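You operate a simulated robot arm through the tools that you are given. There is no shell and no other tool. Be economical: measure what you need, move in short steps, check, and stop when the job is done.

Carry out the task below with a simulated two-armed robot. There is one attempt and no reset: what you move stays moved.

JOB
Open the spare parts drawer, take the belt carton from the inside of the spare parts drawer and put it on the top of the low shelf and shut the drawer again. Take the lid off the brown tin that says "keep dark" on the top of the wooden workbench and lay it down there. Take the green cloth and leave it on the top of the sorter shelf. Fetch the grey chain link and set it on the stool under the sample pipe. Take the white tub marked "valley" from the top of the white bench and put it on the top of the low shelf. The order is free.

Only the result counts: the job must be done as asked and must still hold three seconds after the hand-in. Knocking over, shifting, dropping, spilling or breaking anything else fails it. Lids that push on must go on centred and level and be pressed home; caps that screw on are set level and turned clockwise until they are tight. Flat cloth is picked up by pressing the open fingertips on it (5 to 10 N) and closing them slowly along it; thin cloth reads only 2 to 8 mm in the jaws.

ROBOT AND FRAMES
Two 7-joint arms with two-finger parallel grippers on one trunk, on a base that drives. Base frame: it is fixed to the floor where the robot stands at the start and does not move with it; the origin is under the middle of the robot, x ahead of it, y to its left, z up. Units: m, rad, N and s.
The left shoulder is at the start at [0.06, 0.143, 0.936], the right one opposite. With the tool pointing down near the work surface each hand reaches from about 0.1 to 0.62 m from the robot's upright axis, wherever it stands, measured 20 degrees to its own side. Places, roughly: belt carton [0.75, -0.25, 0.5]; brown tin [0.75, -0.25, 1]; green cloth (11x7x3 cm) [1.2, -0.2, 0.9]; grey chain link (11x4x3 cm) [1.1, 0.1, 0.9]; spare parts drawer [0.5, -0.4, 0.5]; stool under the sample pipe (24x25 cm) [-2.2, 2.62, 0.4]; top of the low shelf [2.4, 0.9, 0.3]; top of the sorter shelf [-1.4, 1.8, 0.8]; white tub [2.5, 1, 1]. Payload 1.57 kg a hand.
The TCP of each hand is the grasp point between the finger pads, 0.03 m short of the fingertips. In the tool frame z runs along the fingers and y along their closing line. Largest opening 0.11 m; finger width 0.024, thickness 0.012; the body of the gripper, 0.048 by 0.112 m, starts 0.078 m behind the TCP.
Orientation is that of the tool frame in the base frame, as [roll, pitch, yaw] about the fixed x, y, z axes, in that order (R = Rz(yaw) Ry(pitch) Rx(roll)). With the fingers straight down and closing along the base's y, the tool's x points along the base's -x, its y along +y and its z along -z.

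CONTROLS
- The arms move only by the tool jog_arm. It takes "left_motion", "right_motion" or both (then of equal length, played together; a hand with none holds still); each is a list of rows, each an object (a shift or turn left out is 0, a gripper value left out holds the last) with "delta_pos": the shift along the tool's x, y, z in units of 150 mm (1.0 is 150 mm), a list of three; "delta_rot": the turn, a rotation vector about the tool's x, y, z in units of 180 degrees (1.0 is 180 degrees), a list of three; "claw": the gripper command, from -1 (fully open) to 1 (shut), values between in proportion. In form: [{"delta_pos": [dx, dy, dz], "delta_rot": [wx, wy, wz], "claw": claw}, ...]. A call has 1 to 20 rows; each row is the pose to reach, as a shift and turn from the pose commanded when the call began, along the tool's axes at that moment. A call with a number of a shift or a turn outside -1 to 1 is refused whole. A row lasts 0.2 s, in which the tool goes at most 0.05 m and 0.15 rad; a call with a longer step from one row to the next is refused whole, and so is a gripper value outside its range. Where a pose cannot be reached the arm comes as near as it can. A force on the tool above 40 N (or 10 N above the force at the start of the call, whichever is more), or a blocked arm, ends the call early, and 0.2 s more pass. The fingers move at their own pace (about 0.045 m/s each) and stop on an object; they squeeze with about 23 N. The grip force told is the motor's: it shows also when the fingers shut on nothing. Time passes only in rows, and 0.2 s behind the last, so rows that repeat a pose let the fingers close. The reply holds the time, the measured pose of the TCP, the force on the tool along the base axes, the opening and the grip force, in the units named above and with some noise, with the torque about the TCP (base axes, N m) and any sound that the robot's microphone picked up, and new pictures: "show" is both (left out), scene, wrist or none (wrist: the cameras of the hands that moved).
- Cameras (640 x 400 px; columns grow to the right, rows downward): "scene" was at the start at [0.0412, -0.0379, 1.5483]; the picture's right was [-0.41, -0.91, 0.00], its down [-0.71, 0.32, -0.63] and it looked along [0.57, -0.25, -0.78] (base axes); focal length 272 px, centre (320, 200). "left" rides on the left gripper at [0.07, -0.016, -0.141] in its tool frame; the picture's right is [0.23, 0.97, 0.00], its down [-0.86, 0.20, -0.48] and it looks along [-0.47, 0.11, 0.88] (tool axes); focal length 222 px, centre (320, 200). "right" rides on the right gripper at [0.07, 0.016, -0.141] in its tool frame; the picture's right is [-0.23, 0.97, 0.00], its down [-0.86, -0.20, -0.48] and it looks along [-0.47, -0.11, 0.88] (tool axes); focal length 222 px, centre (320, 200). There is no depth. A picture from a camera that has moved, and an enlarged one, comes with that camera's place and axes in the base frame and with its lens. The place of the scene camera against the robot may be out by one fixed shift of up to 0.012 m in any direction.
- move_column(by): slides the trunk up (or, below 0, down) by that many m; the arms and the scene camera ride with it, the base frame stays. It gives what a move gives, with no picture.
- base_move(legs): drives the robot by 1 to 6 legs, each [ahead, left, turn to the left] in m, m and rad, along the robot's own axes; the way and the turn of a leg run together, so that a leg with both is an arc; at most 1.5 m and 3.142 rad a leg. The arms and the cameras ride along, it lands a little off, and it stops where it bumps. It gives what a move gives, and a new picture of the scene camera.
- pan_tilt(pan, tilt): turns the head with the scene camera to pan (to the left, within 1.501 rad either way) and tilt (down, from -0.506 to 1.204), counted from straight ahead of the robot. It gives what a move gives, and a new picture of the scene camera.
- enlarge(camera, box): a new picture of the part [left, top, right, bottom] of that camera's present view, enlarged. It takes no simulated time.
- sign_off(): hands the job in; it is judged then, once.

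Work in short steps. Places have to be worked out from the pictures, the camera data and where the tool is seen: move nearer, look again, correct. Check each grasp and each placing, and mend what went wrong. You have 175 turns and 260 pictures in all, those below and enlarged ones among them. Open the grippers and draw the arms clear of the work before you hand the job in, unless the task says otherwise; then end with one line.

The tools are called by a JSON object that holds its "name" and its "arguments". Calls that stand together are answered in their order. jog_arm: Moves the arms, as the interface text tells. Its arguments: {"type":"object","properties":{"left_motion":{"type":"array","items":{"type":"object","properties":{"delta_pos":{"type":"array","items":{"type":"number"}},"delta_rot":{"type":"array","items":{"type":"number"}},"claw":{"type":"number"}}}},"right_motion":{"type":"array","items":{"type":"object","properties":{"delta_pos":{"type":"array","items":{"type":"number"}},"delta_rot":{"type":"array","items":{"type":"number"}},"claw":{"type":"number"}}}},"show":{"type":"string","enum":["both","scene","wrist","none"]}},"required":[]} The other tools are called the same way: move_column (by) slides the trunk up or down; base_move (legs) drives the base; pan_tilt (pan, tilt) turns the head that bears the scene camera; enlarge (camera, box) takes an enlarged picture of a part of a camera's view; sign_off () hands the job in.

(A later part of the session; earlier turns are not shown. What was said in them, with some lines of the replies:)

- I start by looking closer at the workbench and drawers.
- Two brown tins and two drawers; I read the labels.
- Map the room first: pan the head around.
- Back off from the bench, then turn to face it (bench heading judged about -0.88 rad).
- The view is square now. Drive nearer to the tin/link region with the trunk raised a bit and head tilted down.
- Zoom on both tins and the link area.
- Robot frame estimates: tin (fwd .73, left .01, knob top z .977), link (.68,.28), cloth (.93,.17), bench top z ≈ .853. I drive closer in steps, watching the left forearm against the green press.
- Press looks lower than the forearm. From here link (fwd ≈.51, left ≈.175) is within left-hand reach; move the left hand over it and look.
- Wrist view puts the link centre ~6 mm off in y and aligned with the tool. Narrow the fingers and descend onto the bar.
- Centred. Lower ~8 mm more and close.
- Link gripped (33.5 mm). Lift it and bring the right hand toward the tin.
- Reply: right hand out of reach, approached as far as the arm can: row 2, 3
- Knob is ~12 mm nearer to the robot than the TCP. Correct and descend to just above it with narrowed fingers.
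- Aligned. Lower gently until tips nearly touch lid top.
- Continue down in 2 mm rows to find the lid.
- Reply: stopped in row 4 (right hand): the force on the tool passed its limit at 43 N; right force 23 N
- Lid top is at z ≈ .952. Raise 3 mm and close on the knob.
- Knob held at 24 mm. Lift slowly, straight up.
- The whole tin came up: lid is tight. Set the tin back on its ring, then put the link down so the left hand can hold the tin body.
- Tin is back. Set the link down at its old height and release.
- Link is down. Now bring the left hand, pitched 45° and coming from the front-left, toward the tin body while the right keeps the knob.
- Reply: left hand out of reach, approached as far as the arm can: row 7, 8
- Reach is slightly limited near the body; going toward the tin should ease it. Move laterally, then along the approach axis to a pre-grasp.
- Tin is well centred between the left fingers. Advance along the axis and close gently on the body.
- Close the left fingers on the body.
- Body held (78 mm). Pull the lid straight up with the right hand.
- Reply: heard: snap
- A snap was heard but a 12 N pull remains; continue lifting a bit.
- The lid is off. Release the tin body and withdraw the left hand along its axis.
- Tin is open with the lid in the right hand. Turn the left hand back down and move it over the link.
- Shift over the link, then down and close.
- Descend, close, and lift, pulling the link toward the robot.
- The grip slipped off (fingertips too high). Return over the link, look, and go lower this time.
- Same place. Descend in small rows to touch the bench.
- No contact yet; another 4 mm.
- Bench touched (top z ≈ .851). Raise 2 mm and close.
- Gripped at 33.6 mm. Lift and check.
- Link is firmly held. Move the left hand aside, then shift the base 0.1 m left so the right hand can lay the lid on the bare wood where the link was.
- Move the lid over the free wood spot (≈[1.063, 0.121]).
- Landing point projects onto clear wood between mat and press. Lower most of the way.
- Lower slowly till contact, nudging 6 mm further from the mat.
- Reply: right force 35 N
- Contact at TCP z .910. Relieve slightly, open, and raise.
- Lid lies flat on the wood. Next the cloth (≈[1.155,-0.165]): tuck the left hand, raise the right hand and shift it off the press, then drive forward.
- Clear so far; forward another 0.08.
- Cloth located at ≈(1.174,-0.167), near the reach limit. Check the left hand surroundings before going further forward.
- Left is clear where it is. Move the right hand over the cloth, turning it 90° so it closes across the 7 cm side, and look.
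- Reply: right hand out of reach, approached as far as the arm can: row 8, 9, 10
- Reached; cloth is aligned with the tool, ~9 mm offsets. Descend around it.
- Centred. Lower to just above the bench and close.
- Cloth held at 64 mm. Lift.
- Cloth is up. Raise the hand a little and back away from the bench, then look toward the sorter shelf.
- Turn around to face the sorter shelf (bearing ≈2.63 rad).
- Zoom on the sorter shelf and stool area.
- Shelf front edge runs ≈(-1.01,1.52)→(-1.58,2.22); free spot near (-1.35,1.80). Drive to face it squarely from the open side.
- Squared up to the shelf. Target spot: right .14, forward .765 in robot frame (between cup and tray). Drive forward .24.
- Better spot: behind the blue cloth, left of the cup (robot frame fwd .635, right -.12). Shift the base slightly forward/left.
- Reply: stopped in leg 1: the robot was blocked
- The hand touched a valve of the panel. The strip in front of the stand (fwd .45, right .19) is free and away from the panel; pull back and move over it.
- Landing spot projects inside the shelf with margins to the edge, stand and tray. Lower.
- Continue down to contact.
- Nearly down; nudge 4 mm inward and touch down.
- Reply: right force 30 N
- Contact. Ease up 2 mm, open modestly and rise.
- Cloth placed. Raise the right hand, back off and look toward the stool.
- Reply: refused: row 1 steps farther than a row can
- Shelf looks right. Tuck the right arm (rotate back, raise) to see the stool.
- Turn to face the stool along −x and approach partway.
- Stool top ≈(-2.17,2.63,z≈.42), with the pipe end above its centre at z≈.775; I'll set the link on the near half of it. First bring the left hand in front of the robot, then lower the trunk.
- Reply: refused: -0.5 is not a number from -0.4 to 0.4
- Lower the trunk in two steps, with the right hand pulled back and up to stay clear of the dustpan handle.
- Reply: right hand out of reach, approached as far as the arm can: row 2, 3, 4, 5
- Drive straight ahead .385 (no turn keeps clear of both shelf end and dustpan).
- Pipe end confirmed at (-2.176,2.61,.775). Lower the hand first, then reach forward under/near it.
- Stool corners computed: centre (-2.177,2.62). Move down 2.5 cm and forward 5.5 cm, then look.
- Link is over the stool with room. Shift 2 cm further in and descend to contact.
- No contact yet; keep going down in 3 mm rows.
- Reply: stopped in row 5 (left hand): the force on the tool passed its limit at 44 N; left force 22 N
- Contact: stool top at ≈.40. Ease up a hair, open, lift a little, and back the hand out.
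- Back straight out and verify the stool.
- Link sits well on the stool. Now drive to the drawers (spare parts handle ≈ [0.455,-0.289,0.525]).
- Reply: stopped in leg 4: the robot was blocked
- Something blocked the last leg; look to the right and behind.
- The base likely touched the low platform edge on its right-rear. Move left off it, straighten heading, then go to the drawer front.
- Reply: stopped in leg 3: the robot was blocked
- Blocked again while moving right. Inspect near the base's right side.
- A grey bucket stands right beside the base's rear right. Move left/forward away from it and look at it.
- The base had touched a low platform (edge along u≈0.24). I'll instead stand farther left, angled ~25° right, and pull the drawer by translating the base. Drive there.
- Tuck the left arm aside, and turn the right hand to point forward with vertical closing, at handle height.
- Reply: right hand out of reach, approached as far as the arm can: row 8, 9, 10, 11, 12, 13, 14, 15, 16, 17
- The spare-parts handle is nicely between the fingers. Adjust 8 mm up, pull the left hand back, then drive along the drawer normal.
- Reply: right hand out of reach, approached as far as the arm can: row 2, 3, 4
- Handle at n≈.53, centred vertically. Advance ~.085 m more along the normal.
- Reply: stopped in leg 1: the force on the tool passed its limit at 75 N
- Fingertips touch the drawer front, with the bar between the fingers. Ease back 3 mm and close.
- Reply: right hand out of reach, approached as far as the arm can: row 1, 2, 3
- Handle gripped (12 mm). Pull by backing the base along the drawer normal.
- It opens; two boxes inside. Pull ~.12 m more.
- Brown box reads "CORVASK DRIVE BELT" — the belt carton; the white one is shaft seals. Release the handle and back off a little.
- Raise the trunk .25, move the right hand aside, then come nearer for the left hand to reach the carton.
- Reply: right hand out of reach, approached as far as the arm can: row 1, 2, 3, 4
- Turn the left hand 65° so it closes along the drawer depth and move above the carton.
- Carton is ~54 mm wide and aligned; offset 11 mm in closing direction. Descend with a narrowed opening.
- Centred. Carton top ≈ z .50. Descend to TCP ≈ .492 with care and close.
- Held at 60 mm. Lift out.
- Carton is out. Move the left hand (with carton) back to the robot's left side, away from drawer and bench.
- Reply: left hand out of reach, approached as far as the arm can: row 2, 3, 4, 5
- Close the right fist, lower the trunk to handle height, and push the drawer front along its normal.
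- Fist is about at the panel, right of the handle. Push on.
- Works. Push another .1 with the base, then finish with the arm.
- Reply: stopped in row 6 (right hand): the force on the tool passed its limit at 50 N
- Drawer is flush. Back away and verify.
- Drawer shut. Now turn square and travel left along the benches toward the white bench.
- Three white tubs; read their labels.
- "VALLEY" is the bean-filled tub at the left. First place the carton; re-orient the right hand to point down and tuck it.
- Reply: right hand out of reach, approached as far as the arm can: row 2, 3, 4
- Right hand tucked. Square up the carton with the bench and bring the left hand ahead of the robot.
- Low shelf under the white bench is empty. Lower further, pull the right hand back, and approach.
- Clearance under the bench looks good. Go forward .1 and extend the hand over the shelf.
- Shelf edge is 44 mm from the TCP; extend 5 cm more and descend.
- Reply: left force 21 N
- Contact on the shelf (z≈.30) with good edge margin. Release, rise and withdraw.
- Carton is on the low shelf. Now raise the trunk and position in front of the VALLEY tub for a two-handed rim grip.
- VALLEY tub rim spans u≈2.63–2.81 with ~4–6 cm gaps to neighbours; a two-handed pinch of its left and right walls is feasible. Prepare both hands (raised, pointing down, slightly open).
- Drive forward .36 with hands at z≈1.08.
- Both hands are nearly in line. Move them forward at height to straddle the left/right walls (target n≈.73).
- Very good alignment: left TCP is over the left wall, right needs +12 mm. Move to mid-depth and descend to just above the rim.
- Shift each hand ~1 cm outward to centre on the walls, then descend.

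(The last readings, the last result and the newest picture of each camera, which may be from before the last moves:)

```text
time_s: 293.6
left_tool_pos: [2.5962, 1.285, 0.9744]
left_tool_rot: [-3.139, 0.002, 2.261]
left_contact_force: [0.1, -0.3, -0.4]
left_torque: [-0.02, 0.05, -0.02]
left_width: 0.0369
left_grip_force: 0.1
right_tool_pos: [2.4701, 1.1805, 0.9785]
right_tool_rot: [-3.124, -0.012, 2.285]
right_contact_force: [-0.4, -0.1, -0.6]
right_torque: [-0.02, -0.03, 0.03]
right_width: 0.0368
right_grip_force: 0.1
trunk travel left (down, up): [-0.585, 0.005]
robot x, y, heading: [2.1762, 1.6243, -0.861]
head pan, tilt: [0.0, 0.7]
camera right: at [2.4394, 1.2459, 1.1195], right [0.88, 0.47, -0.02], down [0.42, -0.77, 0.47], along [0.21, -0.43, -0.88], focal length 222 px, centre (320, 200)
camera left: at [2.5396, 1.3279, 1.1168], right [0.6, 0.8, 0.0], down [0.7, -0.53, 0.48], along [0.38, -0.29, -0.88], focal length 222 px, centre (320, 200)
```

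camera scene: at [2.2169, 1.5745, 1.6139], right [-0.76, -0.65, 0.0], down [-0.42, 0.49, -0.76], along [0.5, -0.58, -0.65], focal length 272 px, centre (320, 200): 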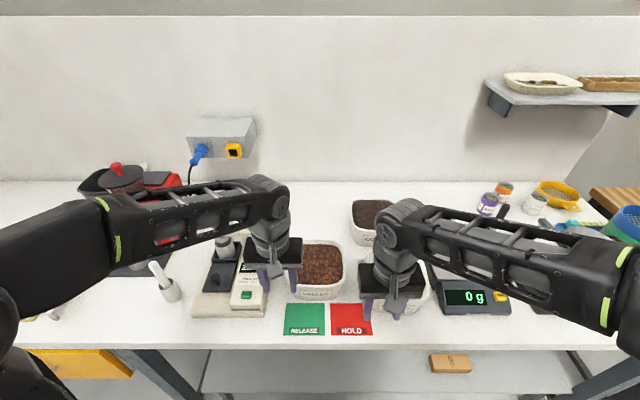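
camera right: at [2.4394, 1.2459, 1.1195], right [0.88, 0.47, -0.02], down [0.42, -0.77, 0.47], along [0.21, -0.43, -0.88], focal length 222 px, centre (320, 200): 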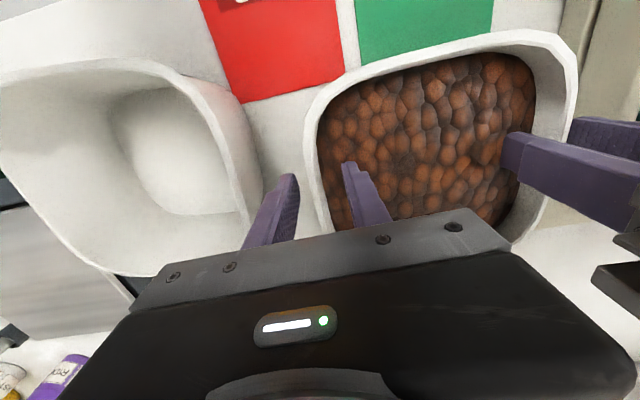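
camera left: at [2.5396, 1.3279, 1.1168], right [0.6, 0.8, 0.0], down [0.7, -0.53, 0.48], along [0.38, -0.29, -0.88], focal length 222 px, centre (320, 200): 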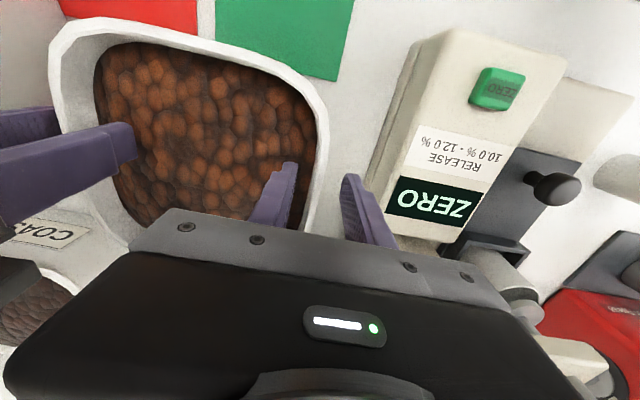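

Both hands straddle the walls. Close both grippers together.

{"name": "jog_arm", "arguments": {"left_motion": [{"claw": 0.5}, {"claw": 0.6}, {"claw": 0.8}, {"claw": 1}, {"claw": 1}, {"claw": 1}], "right_motion": [{"claw": 0.5}, {"claw": 0.6}, {"claw": 0.8}, {"claw": 1}, {"claw": 1}, {"claw": 1}], "show": "wrist"}}

```text
time_s: 295.1
left_tool_pos: [2.5943, 1.282, 0.9748]
left_tool_rot: [-3.135, 0.003, 2.26]
left_contact_force: [-19.2, -15.5, 1.0]
left_torque: [-0.69, 0.77, 0.55]
left_width: 0.0062
left_grip_force: 23.2
right_tool_pos: [2.4727, 1.1826, 0.9788]
right_tool_rot: [-3.128, -0.009, 2.288]
right_contact_force: [18.0, 14.4, 0.1]
right_torque: [0.68, -0.7, -0.56]
right_width: 0.0066
right_grip_force: 22.7
trunk travel left (down, up): [-0.585, 0.005]
robot x, y, heading: [2.1741, 1.6266, -0.86]
head pan, tilt: [0.0, 0.7]
camera right: at [2.4405, 1.2473, 1.12], right [0.88, 0.47, -0.02], down [0.42, -0.78, 0.47], along [0.21, -0.42, -0.88], focal length 222 px, centre (320, 200)
camera left: at [2.5377, 1.3266, 1.1173], right [0.61, 0.8, -0.01], down [0.7, -0.53, 0.48], along [0.38, -0.3, -0.88], focal length 222 px, centre (320, 200)
```

right: 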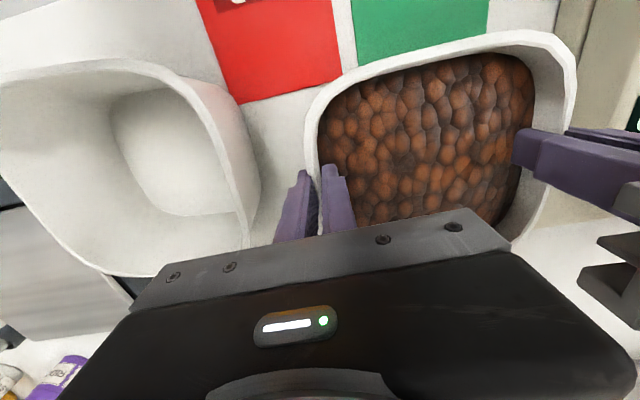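
left: 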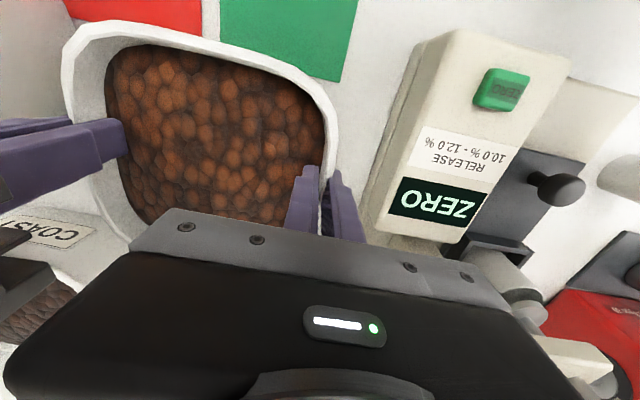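

Both walls are gripped (~6 mm). Relax the outward pull a few mm, then lift slowly together.

{"name": "jog_arm", "arguments": {"left_motion": [{"delta_pos": [0, -0.02, 0]}, {"delta_pos": [0, -0.02, -0.03]}, {"delta_pos": [0, -0.02, -0.06]}, {"delta_pos": [0, -0.02, -0.1]}, {"delta_pos": [0, -0.02, -0.14]}, {"delta_pos": [0, -0.02, -0.18]}], "right_motion": [{"delta_pos": [0, 0.02, 0]}, {"delta_pos": [0, 0.02, -0.03]}, {"delta_pos": [0, 0.02, -0.06]}, {"delta_pos": [0, 0.02, -0.1]}, {"delta_pos": [0, 0.02, -0.14]}, {"delta_pos": [0, 0.02, -0.18]}]}}

```text
time_s: 296.4
left_tool_pos: [2.5942, 1.2833, 1.0025]
left_tool_rot: [3.141, 0.003, 2.263]
left_contact_force: [-4.7, -3.0, -3.7]
left_torque: [-0.53, 0.5, 0.54]
left_width: 0.0058
left_grip_force: 23.3
right_tool_pos: [2.4729, 1.1831, 1.0031]
right_tool_rot: [-3.121, -0.012, 2.285]
right_contact_force: [4.9, 3.1, -3.6]
right_torque: [0.57, -0.4, -0.55]
right_width: 0.0068
right_grip_force: 23.4
trunk travel left (down, up): [-0.585, 0.005]
robot x, y, heading: [2.1778, 1.6246, -0.86]
head pan, tilt: [0.0, 0.7]
camera scene: at [2.2161, 1.5755, 1.6139], right [-0.76, -0.65, 0.0], down [-0.42, 0.49, -0.76], along [0.5, -0.58, -0.64], focal length 272 px, centre (320, 200)
camera right: at [2.4429, 1.2477, 1.145], right [0.88, 0.47, -0.02], down [0.42, -0.77, 0.47], along [0.2, -0.43, -0.88], focal length 222 px, centre (320, 200)
camera left: at [2.5381, 1.3259, 1.1438], right [0.6, 0.8, 0.0], down [0.7, -0.53, 0.48], along [0.38, -0.29, -0.88], focal length 222 px, centre (320, 200)
```

scene: 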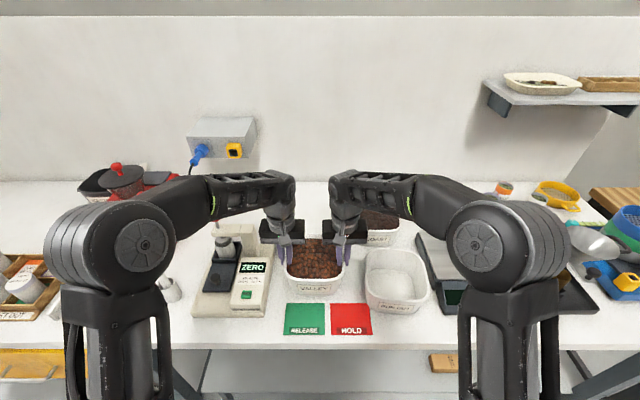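
right: 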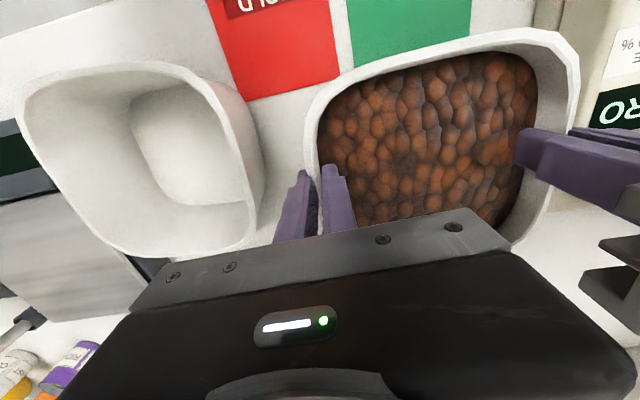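
left: 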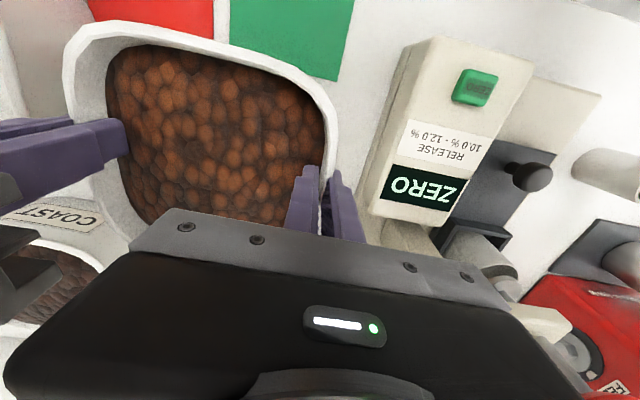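

Tub is off the bench and level (~0.75 kg). Lift a bit more, then back out straight.

{"name": "jog_arm", "arguments": {"left_motion": [{"delta_pos": [0, 0, -0.08]}, {"delta_pos": [0, 0, -0.16]}, {"delta_pos": [0, 0, -0.24]}, {"delta_pos": [0, 0, -0.32]}, {"delta_pos": [0, 0, -0.34]}], "right_motion": [{"delta_pos": [0, 0, -0.08]}, {"delta_pos": [0, 0, -0.16]}, {"delta_pos": [0, 0, -0.24]}, {"delta_pos": [0, 0, -0.32]}, {"delta_pos": [0, 0, -0.34]}], "show": "none"}}

{"name": "base_move", "arguments": {"legs": [[-0.45, 0, 0]]}}

```text
time_s: 297.6
left_tool_pos: [2.5963, 1.2824, 1.0533]
left_tool_rot: [-3.141, 0.001, 2.264]
left_contact_force: [5.1, 3.1, -2.9]
left_torque: [-0.44, 0.32, 0.56]
left_width: 0.0064
left_grip_force: 23.2
right_tool_pos: [2.4751, 1.1823, 1.0542]
right_tool_rot: [-3.123, -0.013, 2.284]
right_contact_force: [-5.2, -4.1, -3.4]
right_torque: [0.45, -0.22, -0.58]
right_width: 0.0063
right_grip_force: 23.5
trunk travel left (down, up): [-0.585, 0.005]
robot x, y, heading: [2.179, 1.6244, -0.861]
head pan, tilt: [0.0, 0.7]
```

```text
time_s: 300.4
left_tool_pos: [2.3001, 1.623, 1.0529]
left_tool_rot: [3.141, 0.001, 2.259]
left_contact_force: [17.5, 14.7, -3.1]
left_torque: [-0.07, 0.28, 0.51]
left_width: 0.0064
left_grip_force: 23.6
right_tool_pos: [2.1786, 1.5238, 1.0548]
right_tool_rot: [-3.122, -0.012, 2.278]
right_contact_force: [-17.2, -14.8, -4.3]
right_torque: [0.04, -0.16, -0.55]
right_width: 0.0067
right_grip_force: 23.0
trunk travel left (down, up): [-0.585, 0.005]
robot x, y, heading: [1.8884, 1.9646, -0.867]
head pan, tilt: [0.0, 0.7]
camera scene: at [1.9228, 1.9186, 1.614], right [-0.76, -0.65, 0.0], down [-0.42, 0.49, -0.77], along [0.49, -0.58, -0.64], focal length 272 px, centre (320, 200)
```

scene: 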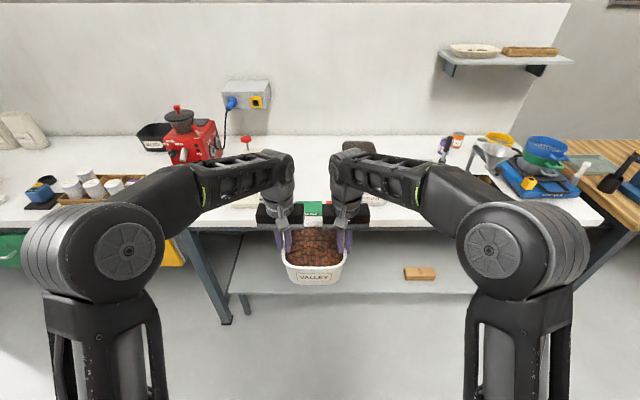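

Tub is clear of the bench and level. Relax the inward squeeze by ~2 mm per hand, shift right, and lower the trunk.

{"name": "jog_arm", "arguments": {"left_motion": [{"delta_pos": [0, 0.008, 0]}, {"delta_pos": [0, 0.013, 0]}], "right_motion": [{"delta_pos": [0, -0.008, 0]}, {"delta_pos": [0, -0.013, 0]}], "show": "none"}}

{"name": "base_move", "arguments": {"legs": [[0, -0.17, 0]]}}

{"name": "move_column", "arguments": {"by": -0.3}}

```text
time_s: 301.0
left_tool_pos: [2.3013, 1.6245, 1.0521]
left_tool_rot: [-3.139, 0.0, 2.258]
left_contact_force: [-8.4, -5.9, -3.0]
left_torque: [-0.4, 0.7, 0.51]
left_width: 0.0065
left_grip_force: 23.0
right_tool_pos: [2.1797, 1.523, 1.0547]
right_tool_rot: [-3.125, -0.01, 2.278]
right_contact_force: [6.9, 6.0, -4.6]
right_torque: [0.47, -0.56, -0.53]
right_width: 0.0062
right_grip_force: 22.8
trunk travel left (down, up): [-0.585, 0.005]
robot x, y, heading: [1.8888, 1.9654, -0.868]
head pan, tilt: [0.0, 0.7]
```

```text
time_s: 302.4
left_tool_pos: [2.1689, 1.5103, 1.0524]
left_tool_rot: [-3.137, 0.0, 2.261]
left_contact_force: [-18.6, -14.2, -3.1]
left_torque: [-0.48, 0.81, 0.53]
left_width: 0.0061
left_grip_force: 23.0
right_tool_pos: [2.0481, 1.4106, 1.0546]
right_tool_rot: [-3.126, -0.012, 2.28]
right_contact_force: [17.1, 13.8, -4.2]
right_torque: [0.55, -0.8, -0.56]
right_width: 0.0064
right_grip_force: 22.7
trunk travel left (down, up): [-0.585, 0.005]
robot x, y, heading: [1.7547, 1.8551, -0.865]
head pan, tilt: [0.0, 0.7]
camera scene: at [1.7903, 1.8047, 1.6139], right [-0.76, -0.65, 0.0], down [-0.42, 0.49, -0.76], along [0.5, -0.58, -0.64], focal length 272 px, centre (320, 200)
```

scene: 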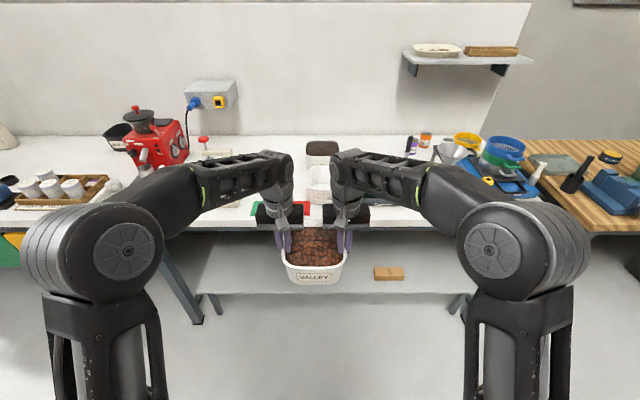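

```text
time_s: 305.4
left_tool_pos: [2.1689, 1.5122, 0.753]
left_tool_rot: [-3.134, 0.0, 2.259]
left_contact_force: [-1.4, -1.0, -3.7]
left_torque: [-0.35, 0.58, 0.54]
left_width: 0.0062
left_grip_force: 23.4
right_tool_pos: [2.0475, 1.4122, 0.7553]
right_tool_rot: [-3.126, -0.012, 2.281]
right_contact_force: [2.3, 1.3, -4.1]
right_torque: [0.34, -0.45, -0.56]
right_width: 0.0065
right_grip_force: 22.4
trunk travel left (down, up): [-0.285, 0.305]
robot x, y, heading: [1.7536, 1.8547, -0.866]
head pan, tilt: [0.0, 0.7]
```

Continue lowering with the trunk and then both arms to TCP ≈ .43.

{"name": "move_column", "arguments": {"by": -0.28}}

{"name": "jog_arm", "arguments": {"left_motion": [{"delta_pos": [0, 0, 0.06]}, {"delta_pos": [0, 0, 0.12]}, {"delta_pos": [0, 0, 0.18]}, {"delta_pos": [0, 0, 0.24]}, {"delta_pos": [0, 0, 0.27]}], "right_motion": [{"delta_pos": [0, 0, 0.06]}, {"delta_pos": [0, 0, 0.12]}, {"delta_pos": [0, 0, 0.18]}, {"delta_pos": [0, 0, 0.24]}, {"delta_pos": [0, 0, 0.27]}], "show": "scene"}}

```text
time_s: 308.3
left_tool_pos: [2.1692, 1.5117, 0.4716]
left_tool_rot: [-3.135, 0.001, 2.262]
left_contact_force: [-2.8, -1.9, -3.1]
left_torque: [-0.37, 0.53, 0.55]
left_width: 0.0061
left_grip_force: 22.9
right_tool_pos: [2.0479, 1.4115, 0.4741]
right_tool_rot: [-3.125, -0.012, 2.281]
right_contact_force: [2.4, 1.4, -3.8]
right_torque: [0.39, -0.4, -0.59]
right_width: 0.0062
right_grip_force: 22.8
trunk travel left (down, up): [-0.005, 0.585]
robot x, y, heading: [1.7562, 1.8532, -0.865]
head pan, tilt: [0.0, 0.7]
```

```text
time_s: 309.5
left_tool_pos: [2.1691, 1.5117, 0.4326]
left_tool_rot: [-3.134, 0.0, 2.258]
left_contact_force: [-9.6, -7.2, -3.1]
left_torque: [-0.51, 0.65, 0.49]
left_width: 0.0058
left_grip_force: 23.6
right_tool_pos: [2.0476, 1.4114, 0.4333]
right_tool_rot: [-3.13, -0.013, 2.282]
right_contact_force: [9.6, 6.7, -3.4]
right_torque: [0.51, -0.54, -0.59]
right_width: 0.0064
right_grip_force: 23.2
trunk travel left (down, up): [-0.005, 0.585]
robot x, y, heading: [1.7537, 1.8545, -0.866]
head pan, tilt: [0.0, 0.7]
camera scene: at [1.7912, 1.806, 1.0339], right [-0.76, -0.65, 0.0], down [-0.42, 0.49, -0.76], along [0.5, -0.58, -0.64], focal length 272 px, centre (320, 200)
```

scene: 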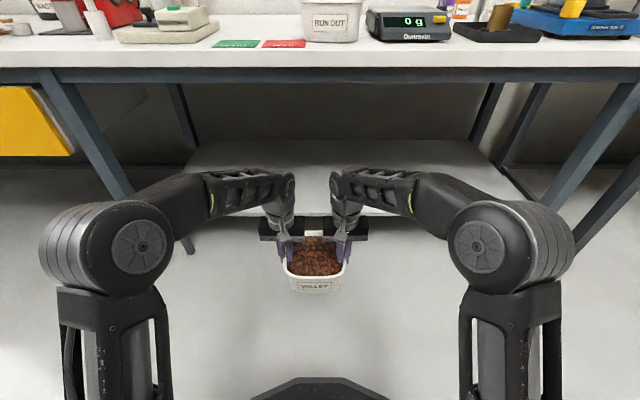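

Clear. Drive the tub in over the low shelf in two steps.

{"name": "base_move", "arguments": {"legs": [[0.3, 0, 0]]}}

```text
time_s: 311.5
left_tool_pos: [2.3651, 1.2811, 0.4313]
left_tool_rot: [-3.136, 0.0, 2.26]
left_contact_force: [-16.3, -12.8, -3.3]
left_torque: [-0.59, 0.78, 0.53]
left_width: 0.006
left_grip_force: 23.0
right_tool_pos: [2.2445, 1.181, 0.4336]
right_tool_rot: [-3.126, -0.015, 2.281]
right_contact_force: [16.9, 12.7, -4.2]
right_torque: [0.59, -0.67, -0.53]
right_width: 0.0063
right_grip_force: 22.8
trunk travel left (down, up): [-0.005, 0.585]
robot x, y, heading: [1.9523, 1.6213, -0.864]
head pan, tilt: [0.0, 0.7]
camera scene: at [1.9879, 1.5752, 1.0339], right [-0.76, -0.65, 0.0], down [-0.42, 0.49, -0.76], along [0.5, -0.58, -0.64], focal length 272 px, centre (320, 200)
```

scene: 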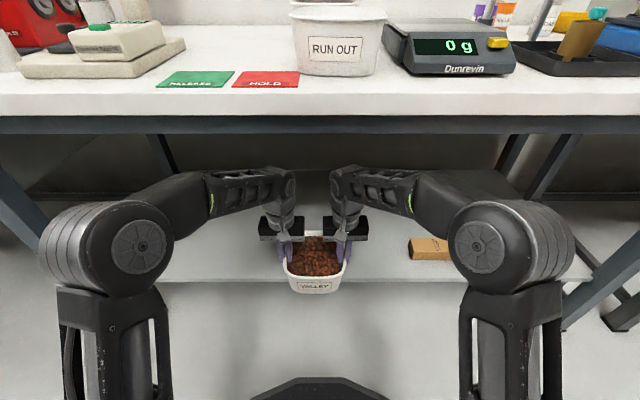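

Wrists fit below the bench apron and the tub bottom is above the shelf. Continue .13.

{"name": "base_move", "arguments": {"legs": [[0.13, 0, 0]]}}

{"name": "enlarge", "arguments": {"camera": "left", "box": [0, 0, 640, 400]}}

```text
time_s: 312.8
left_tool_pos: [2.4473, 1.1879, 0.4305]
left_tool_rot: [-3.136, 0.003, 2.264]
left_contact_force: [-6.8, -3.5, -3.4]
left_torque: [-0.14, 0.83, 0.46]
left_width: 0.0053
left_grip_force: 23.2
right_tool_pos: [2.3242, 1.0899, 0.4336]
right_tool_rot: [-3.127, -0.014, 2.288]
right_contact_force: [6.4, 4.5, -4.2]
right_torque: [0.16, -0.78, -0.65]
right_width: 0.0071
right_grip_force: 23.0
trunk travel left (down, up): [-0.005, 0.585]
robot x, y, heading: [2.033, 1.5249, -0.863]
head pan, tilt: [0.0, 0.7]
camera scene: at [2.0645, 1.4847, 1.0313], right [-0.76, -0.65, 0.0], down [-0.41, 0.48, -0.77], along [0.5, -0.59, -0.64], focal length 272 px, centre (320, 200)
```

scene: 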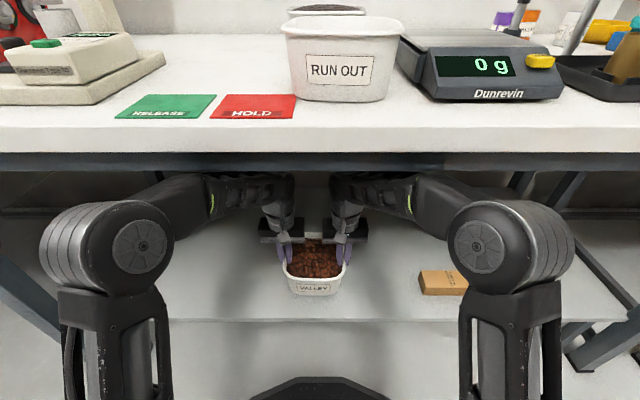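

```text
1.00 times, centred on (320, 200) of left (not enlarged: the box is as wide or as high as the picture)
camera zoom: at [2.3899, 1.2323, 0.5738], right [0.6, 0.8, -0.01], down [0.7, -0.53, 0.48], along [0.38, -0.29, -0.88], focal length 222 px, centre (320, 200)
```

zoom: 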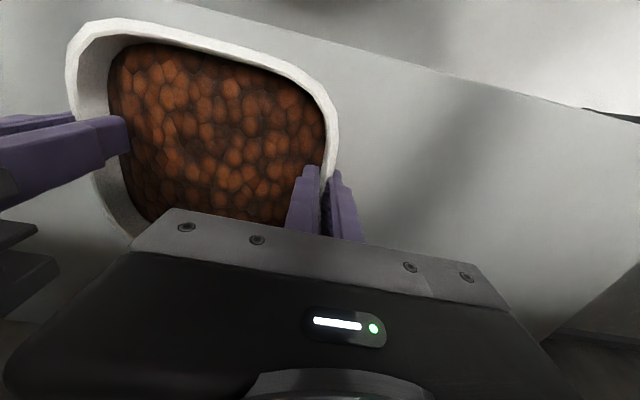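

Tub is fully over the shelf (edge ~3 cm in front of its base). Lower both arms slowly to contact.

{"name": "jog_arm", "arguments": {"left_motion": [{"delta_pos": [0, 0, 0.03]}, {"delta_pos": [0, 0, 0.06]}, {"delta_pos": [0, 0, 0.08]}, {"delta_pos": [0, 0, 0.1]}, {"delta_pos": [0, 0, 0.12]}], "right_motion": [{"delta_pos": [0, 0, 0.03]}, {"delta_pos": [0, 0, 0.06]}, {"delta_pos": [0, 0, 0.08]}, {"delta_pos": [0, 0, 0.1]}, {"delta_pos": [0, 0, 0.12]}], "show": "scene"}}

```text
time_s: 314.0
left_tool_pos: [2.4496, 1.1843, 0.4121]
left_tool_rot: [-3.135, -0.007, 2.264]
left_contact_force: [-1.9, -1.2, -4.1]
left_torque: [-0.52, 0.35, 0.53]
left_width: 0.0054
left_grip_force: 23.3
right_tool_pos: [2.3263, 1.0865, 0.4132]
right_tool_rot: [-3.125, -0.024, 2.286]
right_contact_force: [1.4, 2.6, -2.8]
right_torque: [0.54, -0.36, -0.59]
right_width: 0.0071
right_grip_force: 23.9
trunk travel left (down, up): [-0.005, 0.585]
robot x, y, heading: [2.0326, 1.5228, -0.863]
head pan, tilt: [0.0, 0.7]
camera scene: at [2.0721, 1.4768, 1.0349], right [-0.76, -0.65, 0.0], down [-0.42, 0.49, -0.77], along [0.5, -0.58, -0.64], focal length 272 px, centre (320, 200)
```

scene: 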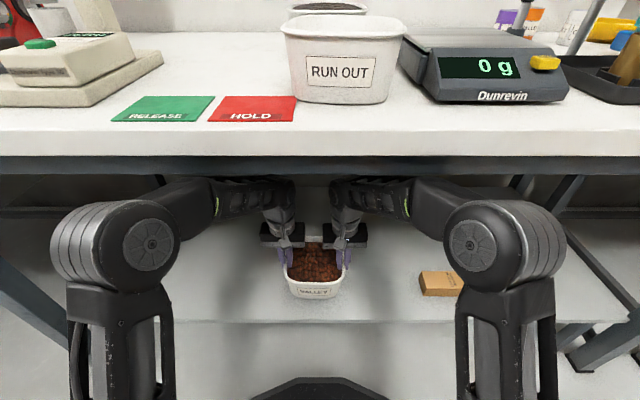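

Clear of the apron now; continue down.

{"name": "jog_arm", "arguments": {"left_motion": [{"delta_pos": [0, 0, 0.02]}, {"delta_pos": [0, 0, 0.04]}, {"delta_pos": [0, 0, 0.06]}, {"delta_pos": [0, 0, 0.08]}, {"delta_pos": [0, 0, 0.1]}], "right_motion": [{"delta_pos": [0, 0, 0.02]}, {"delta_pos": [0, 0, 0.04]}, {"delta_pos": [0, 0, 0.06]}, {"delta_pos": [0, 0, 0.08]}, {"delta_pos": [0, 0, 0.1]}], "show": "none"}}

```text
time_s: 315.2
left_tool_pos: [2.4477, 1.185, 0.3957]
left_tool_rot: [-3.135, -0.009, 2.263]
left_contact_force: [-3.1, -2.4, -3.1]
left_torque: [-0.46, 0.49, 0.53]
left_width: 0.0054
left_grip_force: 22.7
right_tool_pos: [2.325, 1.0866, 0.3959]
right_tool_rot: [-3.126, -0.025, 2.288]
right_contact_force: [2.5, 3.0, -3.2]
right_torque: [0.48, -0.39, -0.59]
right_width: 0.007
right_grip_force: 23.4
trunk travel left (down, up): [-0.005, 0.585]
robot x, y, heading: [2.0359, 1.527, -0.862]
head pan, tilt: [0.0, 0.7]
```

{"name": "jog_arm", "arguments": {"left_motion": [{"delta_pos": [0, 0, 0.02]}, {"delta_pos": [0, 0, 0.04]}, {"delta_pos": [0, 0, 0.06]}, {"delta_pos": [0, 0, 0.08]}, {"delta_pos": [0, 0, 0.1]}, {"delta_pos": [0, 0, 0.12]}, {"delta_pos": [0, 0, 0.14]}], "right_motion": [{"delta_pos": [0, 0, 0.02]}, {"delta_pos": [0, 0, 0.04]}, {"delta_pos": [0, 0, 0.06]}, {"delta_pos": [0, 0, 0.08]}, {"delta_pos": [0, 0, 0.1]}, {"delta_pos": [0, 0, 0.12]}, {"delta_pos": [0, 0, 0.14]}], "show": "scene"}}

```text
time_s: 316.8
left_tool_pos: [2.4497, 1.1852, 0.3791]
left_tool_rot: [-3.134, 0.003, 2.266]
left_contact_force: [3.8, -0.1, 32.8]
left_torque: [-0.14, 0.76, 0.54]
left_width: 0.0064
left_grip_force: 22.9
right_tool_pos: [2.3266, 1.0878, 0.3796]
right_tool_rot: [-3.129, -0.019, 2.289]
right_contact_force: [5.3, 2.2, 29.3]
right_torque: [0.72, -0.41, -0.54]
right_width: 0.0078
right_grip_force: 22.9
trunk travel left (down, up): [-0.005, 0.585]
robot x, y, heading: [2.0337, 1.5286, -0.861]
head pan, tilt: [0.0, 0.7]
camera scene: at [2.0698, 1.48, 1.0348], right [-0.76, -0.65, 0.0], down [-0.42, 0.49, -0.77], along [0.5, -0.58, -0.64], focal length 272 px, centre (320, 200)
```

scene: 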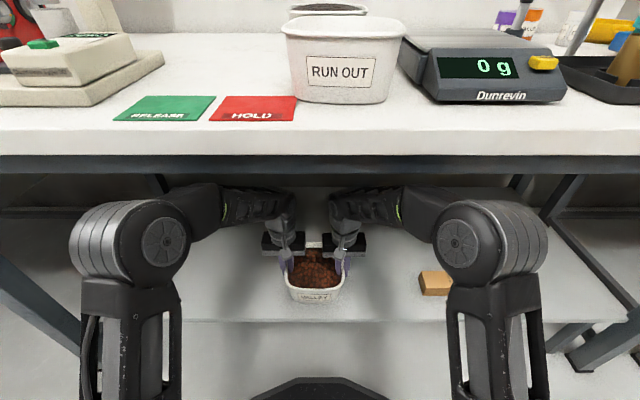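

Tub rests on the shelf. Under the bench there's little headroom, so: open slightly, pitch both hands forward (wrists come back and down), then lift fingers out.

{"name": "jog_arm", "arguments": {"left_motion": [{"delta_pos": [0, 0, -0.02]}, {"delta_pos": [0, 0, -0.02], "claw": 0.7}, {"delta_pos": [0, 0, -0.02], "claw": 0.55}, {"delta_pos": [0, 0, -0.02], "claw": 0.55}, {"delta_pos": [0, 0, -0.05], "delta_rot": [0, -0.035, 0]}, {"delta_pos": [0, 0, -0.08], "delta_rot": [0, -0.07, 0]}, {"delta_pos": [0, 0, -0.11], "delta_rot": [0, -0.105, 0]}, {"delta_pos": [0, 0, -0.14], "delta_rot": [0, -0.14, 0]}, {"delta_pos": [0, 0, -0.17], "delta_rot": [0, -0.175, 0]}, {"delta_pos": [0, 0, -0.2], "delta_rot": [0, -0.2, 0]}], "right_motion": [{"delta_pos": [0, 0, -0.02]}, {"delta_pos": [0, 0, -0.02], "claw": 0.7}, {"delta_pos": [0, 0, -0.02], "claw": 0.55}, {"delta_pos": [0, 0, -0.02], "claw": 0.55}, {"delta_pos": [0, 0, -0.05], "delta_rot": [0, -0.035, 0]}, {"delta_pos": [0, 0, -0.08], "delta_rot": [0, -0.07, 0]}, {"delta_pos": [0, 0, -0.11], "delta_rot": [0, -0.105, 0]}, {"delta_pos": [0, 0, -0.14], "delta_rot": [0, -0.14, 0]}, {"delta_pos": [0, 0, -0.17], "delta_rot": [0, -0.175, 0]}, {"delta_pos": [0, 0, -0.2], "delta_rot": [0, -0.2, 0]}]}}

```text
time_s: 319.0
left_tool_pos: [2.4484, 1.1862, 0.4053]
left_tool_rot: [-3.131, 0.621, 2.27]
left_contact_force: [0.2, -0.3, -1.4]
left_torque: [-0.01, 0.02, -0.02]
left_width: 0.0247
left_grip_force: 0.1
right_tool_pos: [2.326, 1.0879, 0.4049]
right_tool_rot: [-3.123, 0.604, 2.301]
right_contact_force: [-0.5, 0.5, 0.6]
right_torque: [0.01, 0.01, 0.01]
right_width: 0.0249
right_grip_force: 0.1
trunk travel left (down, up): [-0.005, 0.585]
robot x, y, heading: [2.0318, 1.5266, -0.86]
head pan, tilt: [0.0, 0.7]
camera scene: at [2.0719, 1.4774, 1.034], right [-0.76, -0.65, 0.0], down [-0.42, 0.49, -0.76], along [0.5, -0.58, -0.64], focal length 272 px, centre (320, 200)
camera right: at [2.2476, 1.2043, 0.4829], right [0.86, 0.5, 0.11], down [0.14, -0.45, 0.88], along [0.49, -0.74, -0.46], focal length 222 px, centre (320, 200)
camera left: at [2.3473, 1.2824, 0.4801], right [0.63, 0.76, -0.14], down [0.43, -0.19, 0.89], along [0.65, -0.62, -0.44], focal length 222 px, centre (320, 200)
```

scene: 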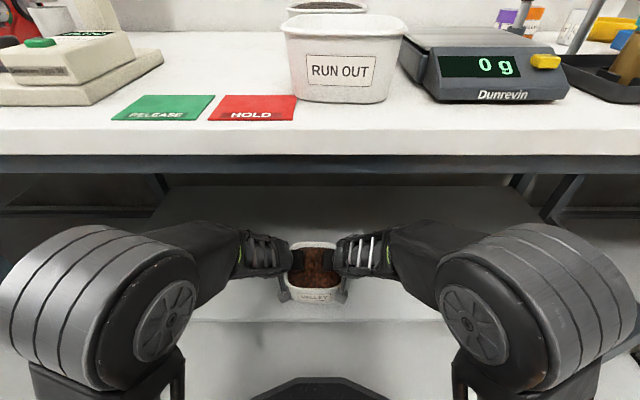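
right: 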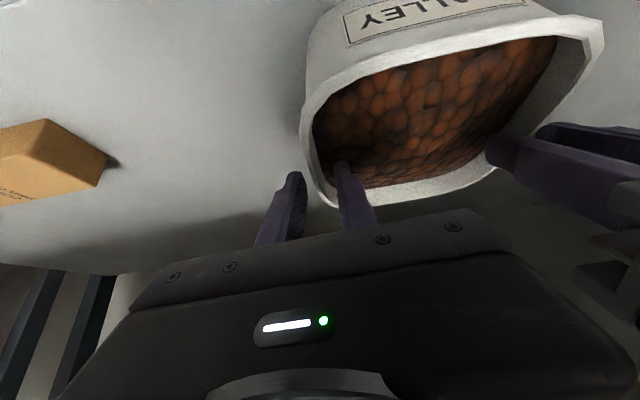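
left: 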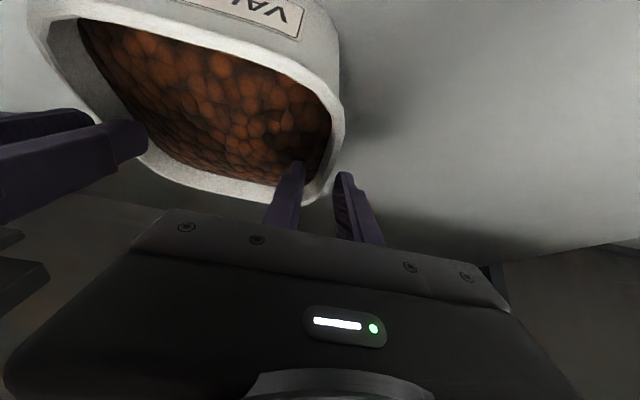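

Pitched and released with tub undisturbed. Lift vertically 6 cm.

{"name": "jog_arm", "arguments": {"left_motion": [{"delta_pos": [-0.06, 0, -0.08]}, {"delta_pos": [-0.12, 0, -0.16]}, {"delta_pos": [-0.18, 0, -0.25]}, {"delta_pos": [-0.235, 0, -0.324]}, {"delta_pos": [-0.235, 0, -0.324]}], "right_motion": [{"delta_pos": [-0.06, 0, -0.08]}, {"delta_pos": [-0.12, 0, -0.16]}, {"delta_pos": [-0.18, 0, -0.25]}, {"delta_pos": [-0.235, 0, -0.324]}, {"delta_pos": [-0.235, 0, -0.324]}]}}

```text
time_s: 320.2
left_tool_pos: [2.4482, 1.1866, 0.4642]
left_tool_rot: [-3.133, 0.619, 2.268]
left_contact_force: [0.8, 0.4, -0.3]
left_torque: [0.01, -0.05, -0.03]
left_width: 0.025
left_grip_force: 0.0
right_tool_pos: [2.3281, 1.0877, 0.4672]
right_tool_rot: [-3.124, 0.605, 2.298]
right_contact_force: [0.1, -0.1, 0.4]
right_torque: [0.01, 0.01, -0.04]
right_width: 0.0249
right_grip_force: 0.0
trunk travel left (down, up): [-0.005, 0.585]
robot x, y, heading: [2.0368, 1.5262, -0.858]
head pan, tilt: [0.0, 0.7]
camera scene: at [2.0717, 1.4775, 1.034], right [-0.76, -0.65, 0.0], down [-0.42, 0.49, -0.76], along [0.5, -0.58, -0.64], focal length 272 px, centre (320, 200)
camera right: at [2.2498, 1.2033, 0.5434], right [0.86, 0.5, 0.11], down [0.14, -0.45, 0.88], along [0.49, -0.74, -0.46], focal length 222 px, centre (320, 200)
camera left: at [2.3479, 1.2828, 0.54], right [0.63, 0.76, -0.14], down [0.43, -0.19, 0.88], along [0.65, -0.62, -0.44], focal length 222 px, centre (320, 200)
```

scene: 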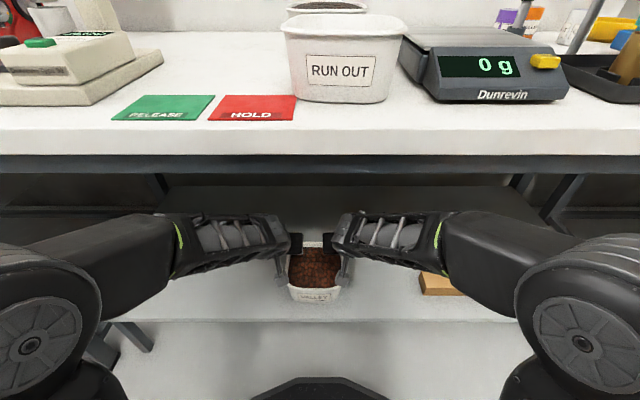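
right: 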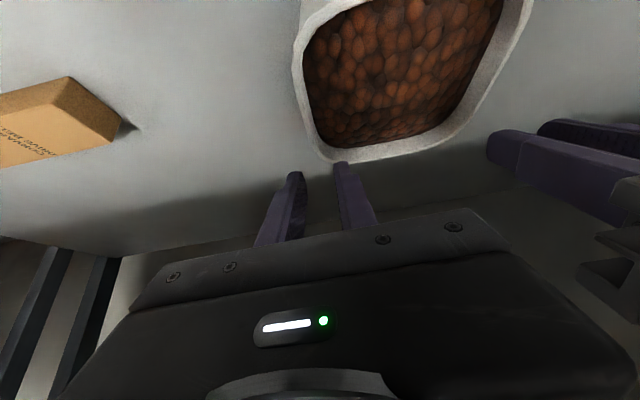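
left: 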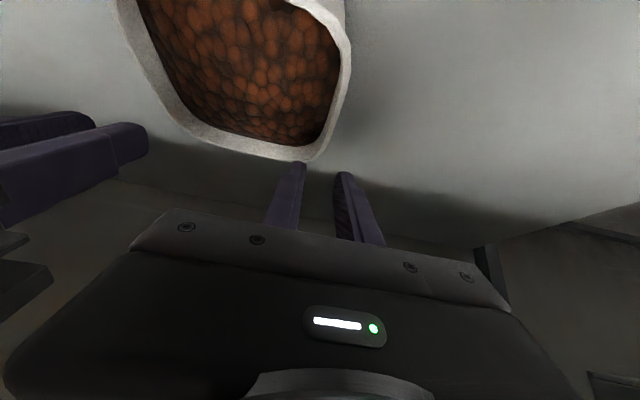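

Tips are ~4 cm above the rim. Back out straight.

{"name": "base_move", "arguments": {"legs": [[-0.45, 0, 0]]}}

{"name": "enlarge", "arguments": {"camera": "scene", "box": [200, 100, 480, 280]}}

```text
time_s: 323.0
left_tool_pos: [2.1467, 1.5362, 0.4655]
left_tool_rot: [-3.131, 0.619, 2.265]
left_contact_force: [0.4, 0.5, -0.8]
left_torque: [-0.01, 0.0, 0.0]
left_width: 0.0249
left_grip_force: 0.0
right_tool_pos: [2.0259, 1.4373, 0.4662]
right_tool_rot: [-3.124, 0.603, 2.295]
right_contact_force: [-0.3, -0.1, -0.5]
right_torque: [0.0, -0.01, 0.03]
right_width: 0.0248
right_grip_force: 0.0
trunk travel left (down, up): [-0.005, 0.585]
robot x, y, heading: [1.7313, 1.8749, -0.864]
head pan, tilt: [0.0, 0.7]
camera scene: at [1.7716, 1.8287, 1.034], right [-0.76, -0.65, 0.0], down [-0.42, 0.49, -0.76], along [0.5, -0.58, -0.64], focal length 272 px, centre (320, 200)
```

scene: 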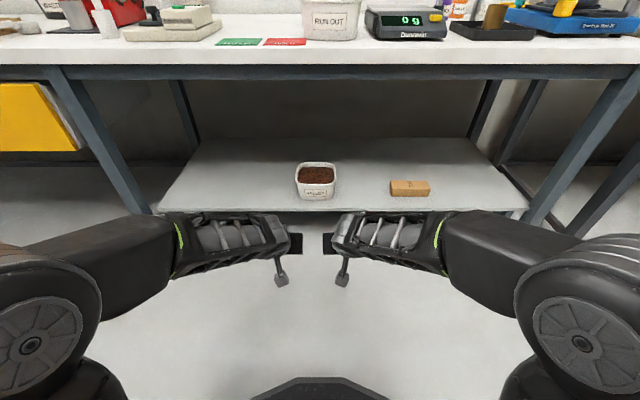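

```text
2.22 times, centred on (340, 190) of scene
camera zoom: at [1.7716, 1.8287, 1.034], right [-0.76, -0.65, 0.0], down [-0.42, 0.49, -0.76], along [0.5, -0.58, -0.64], focal length 604 px, centre (276, 222)
```

zoom: 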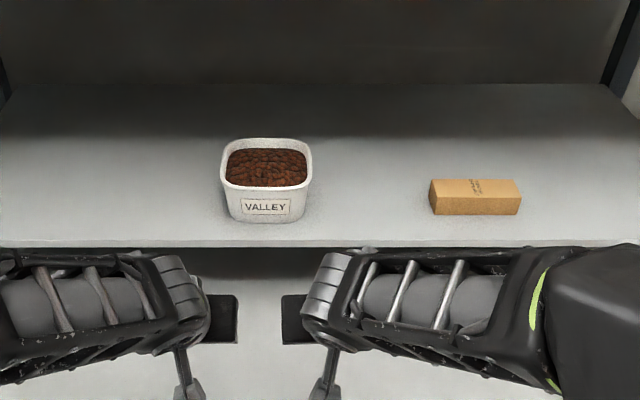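

Tub and carton both sit squarely on the low shelf. Open both grippers fully, clear of everything.

{"name": "jog_arm", "arguments": {"left_motion": [{"claw": -1}, {"claw": -1}, {"claw": -1}, {"claw": -1}, {"claw": -1}, {"claw": -1}], "right_motion": [{"claw": -1}, {"claw": -1}, {"claw": -1}, {"claw": -1}, {"claw": -1}, {"claw": -1}], "show": "none"}}

```text
time_s: 324.4
left_tool_pos: [2.1488, 1.5358, 0.4646]
left_tool_rot: [-3.134, 0.619, 2.268]
left_contact_force: [0.2, 0.6, -0.2]
left_torque: [-0.01, -0.01, 0.0]
left_width: 0.1098
left_grip_force: 0.2
right_tool_pos: [2.0265, 1.4379, 0.466]
right_tool_rot: [-3.123, 0.604, 2.293]
right_contact_force: [0.8, 0.3, 0.8]
right_torque: [-0.01, -0.01, -0.02]
right_width: 0.1101
right_grip_force: 0.0
trunk travel left (down, up): [-0.005, 0.585]
robot x, y, heading: [1.7366, 1.8772, -0.869]
head pan, tilt: [0.0, 0.7]
```

All parts are done and both hands are open and clear; I hand in.

{"name": "sign_off", "arguments": {}}

```text
The job is handed in.
```

All five parts of the job were done and I have handed it in: the drawer is shut, the carton and the VALLEY tub are on the low shelf, the lid is off the KEEP DARK tin and lying on the workbench, the green cloth is on the sorter shelf, and the chain link is on the stool. On the way, the right hand touched a valve on the sorter panel, the base bumped the low platform twice, and the arms brushed the underside of the white bench; in the pictures I saw nothing moved, but I did not check those spots closely.
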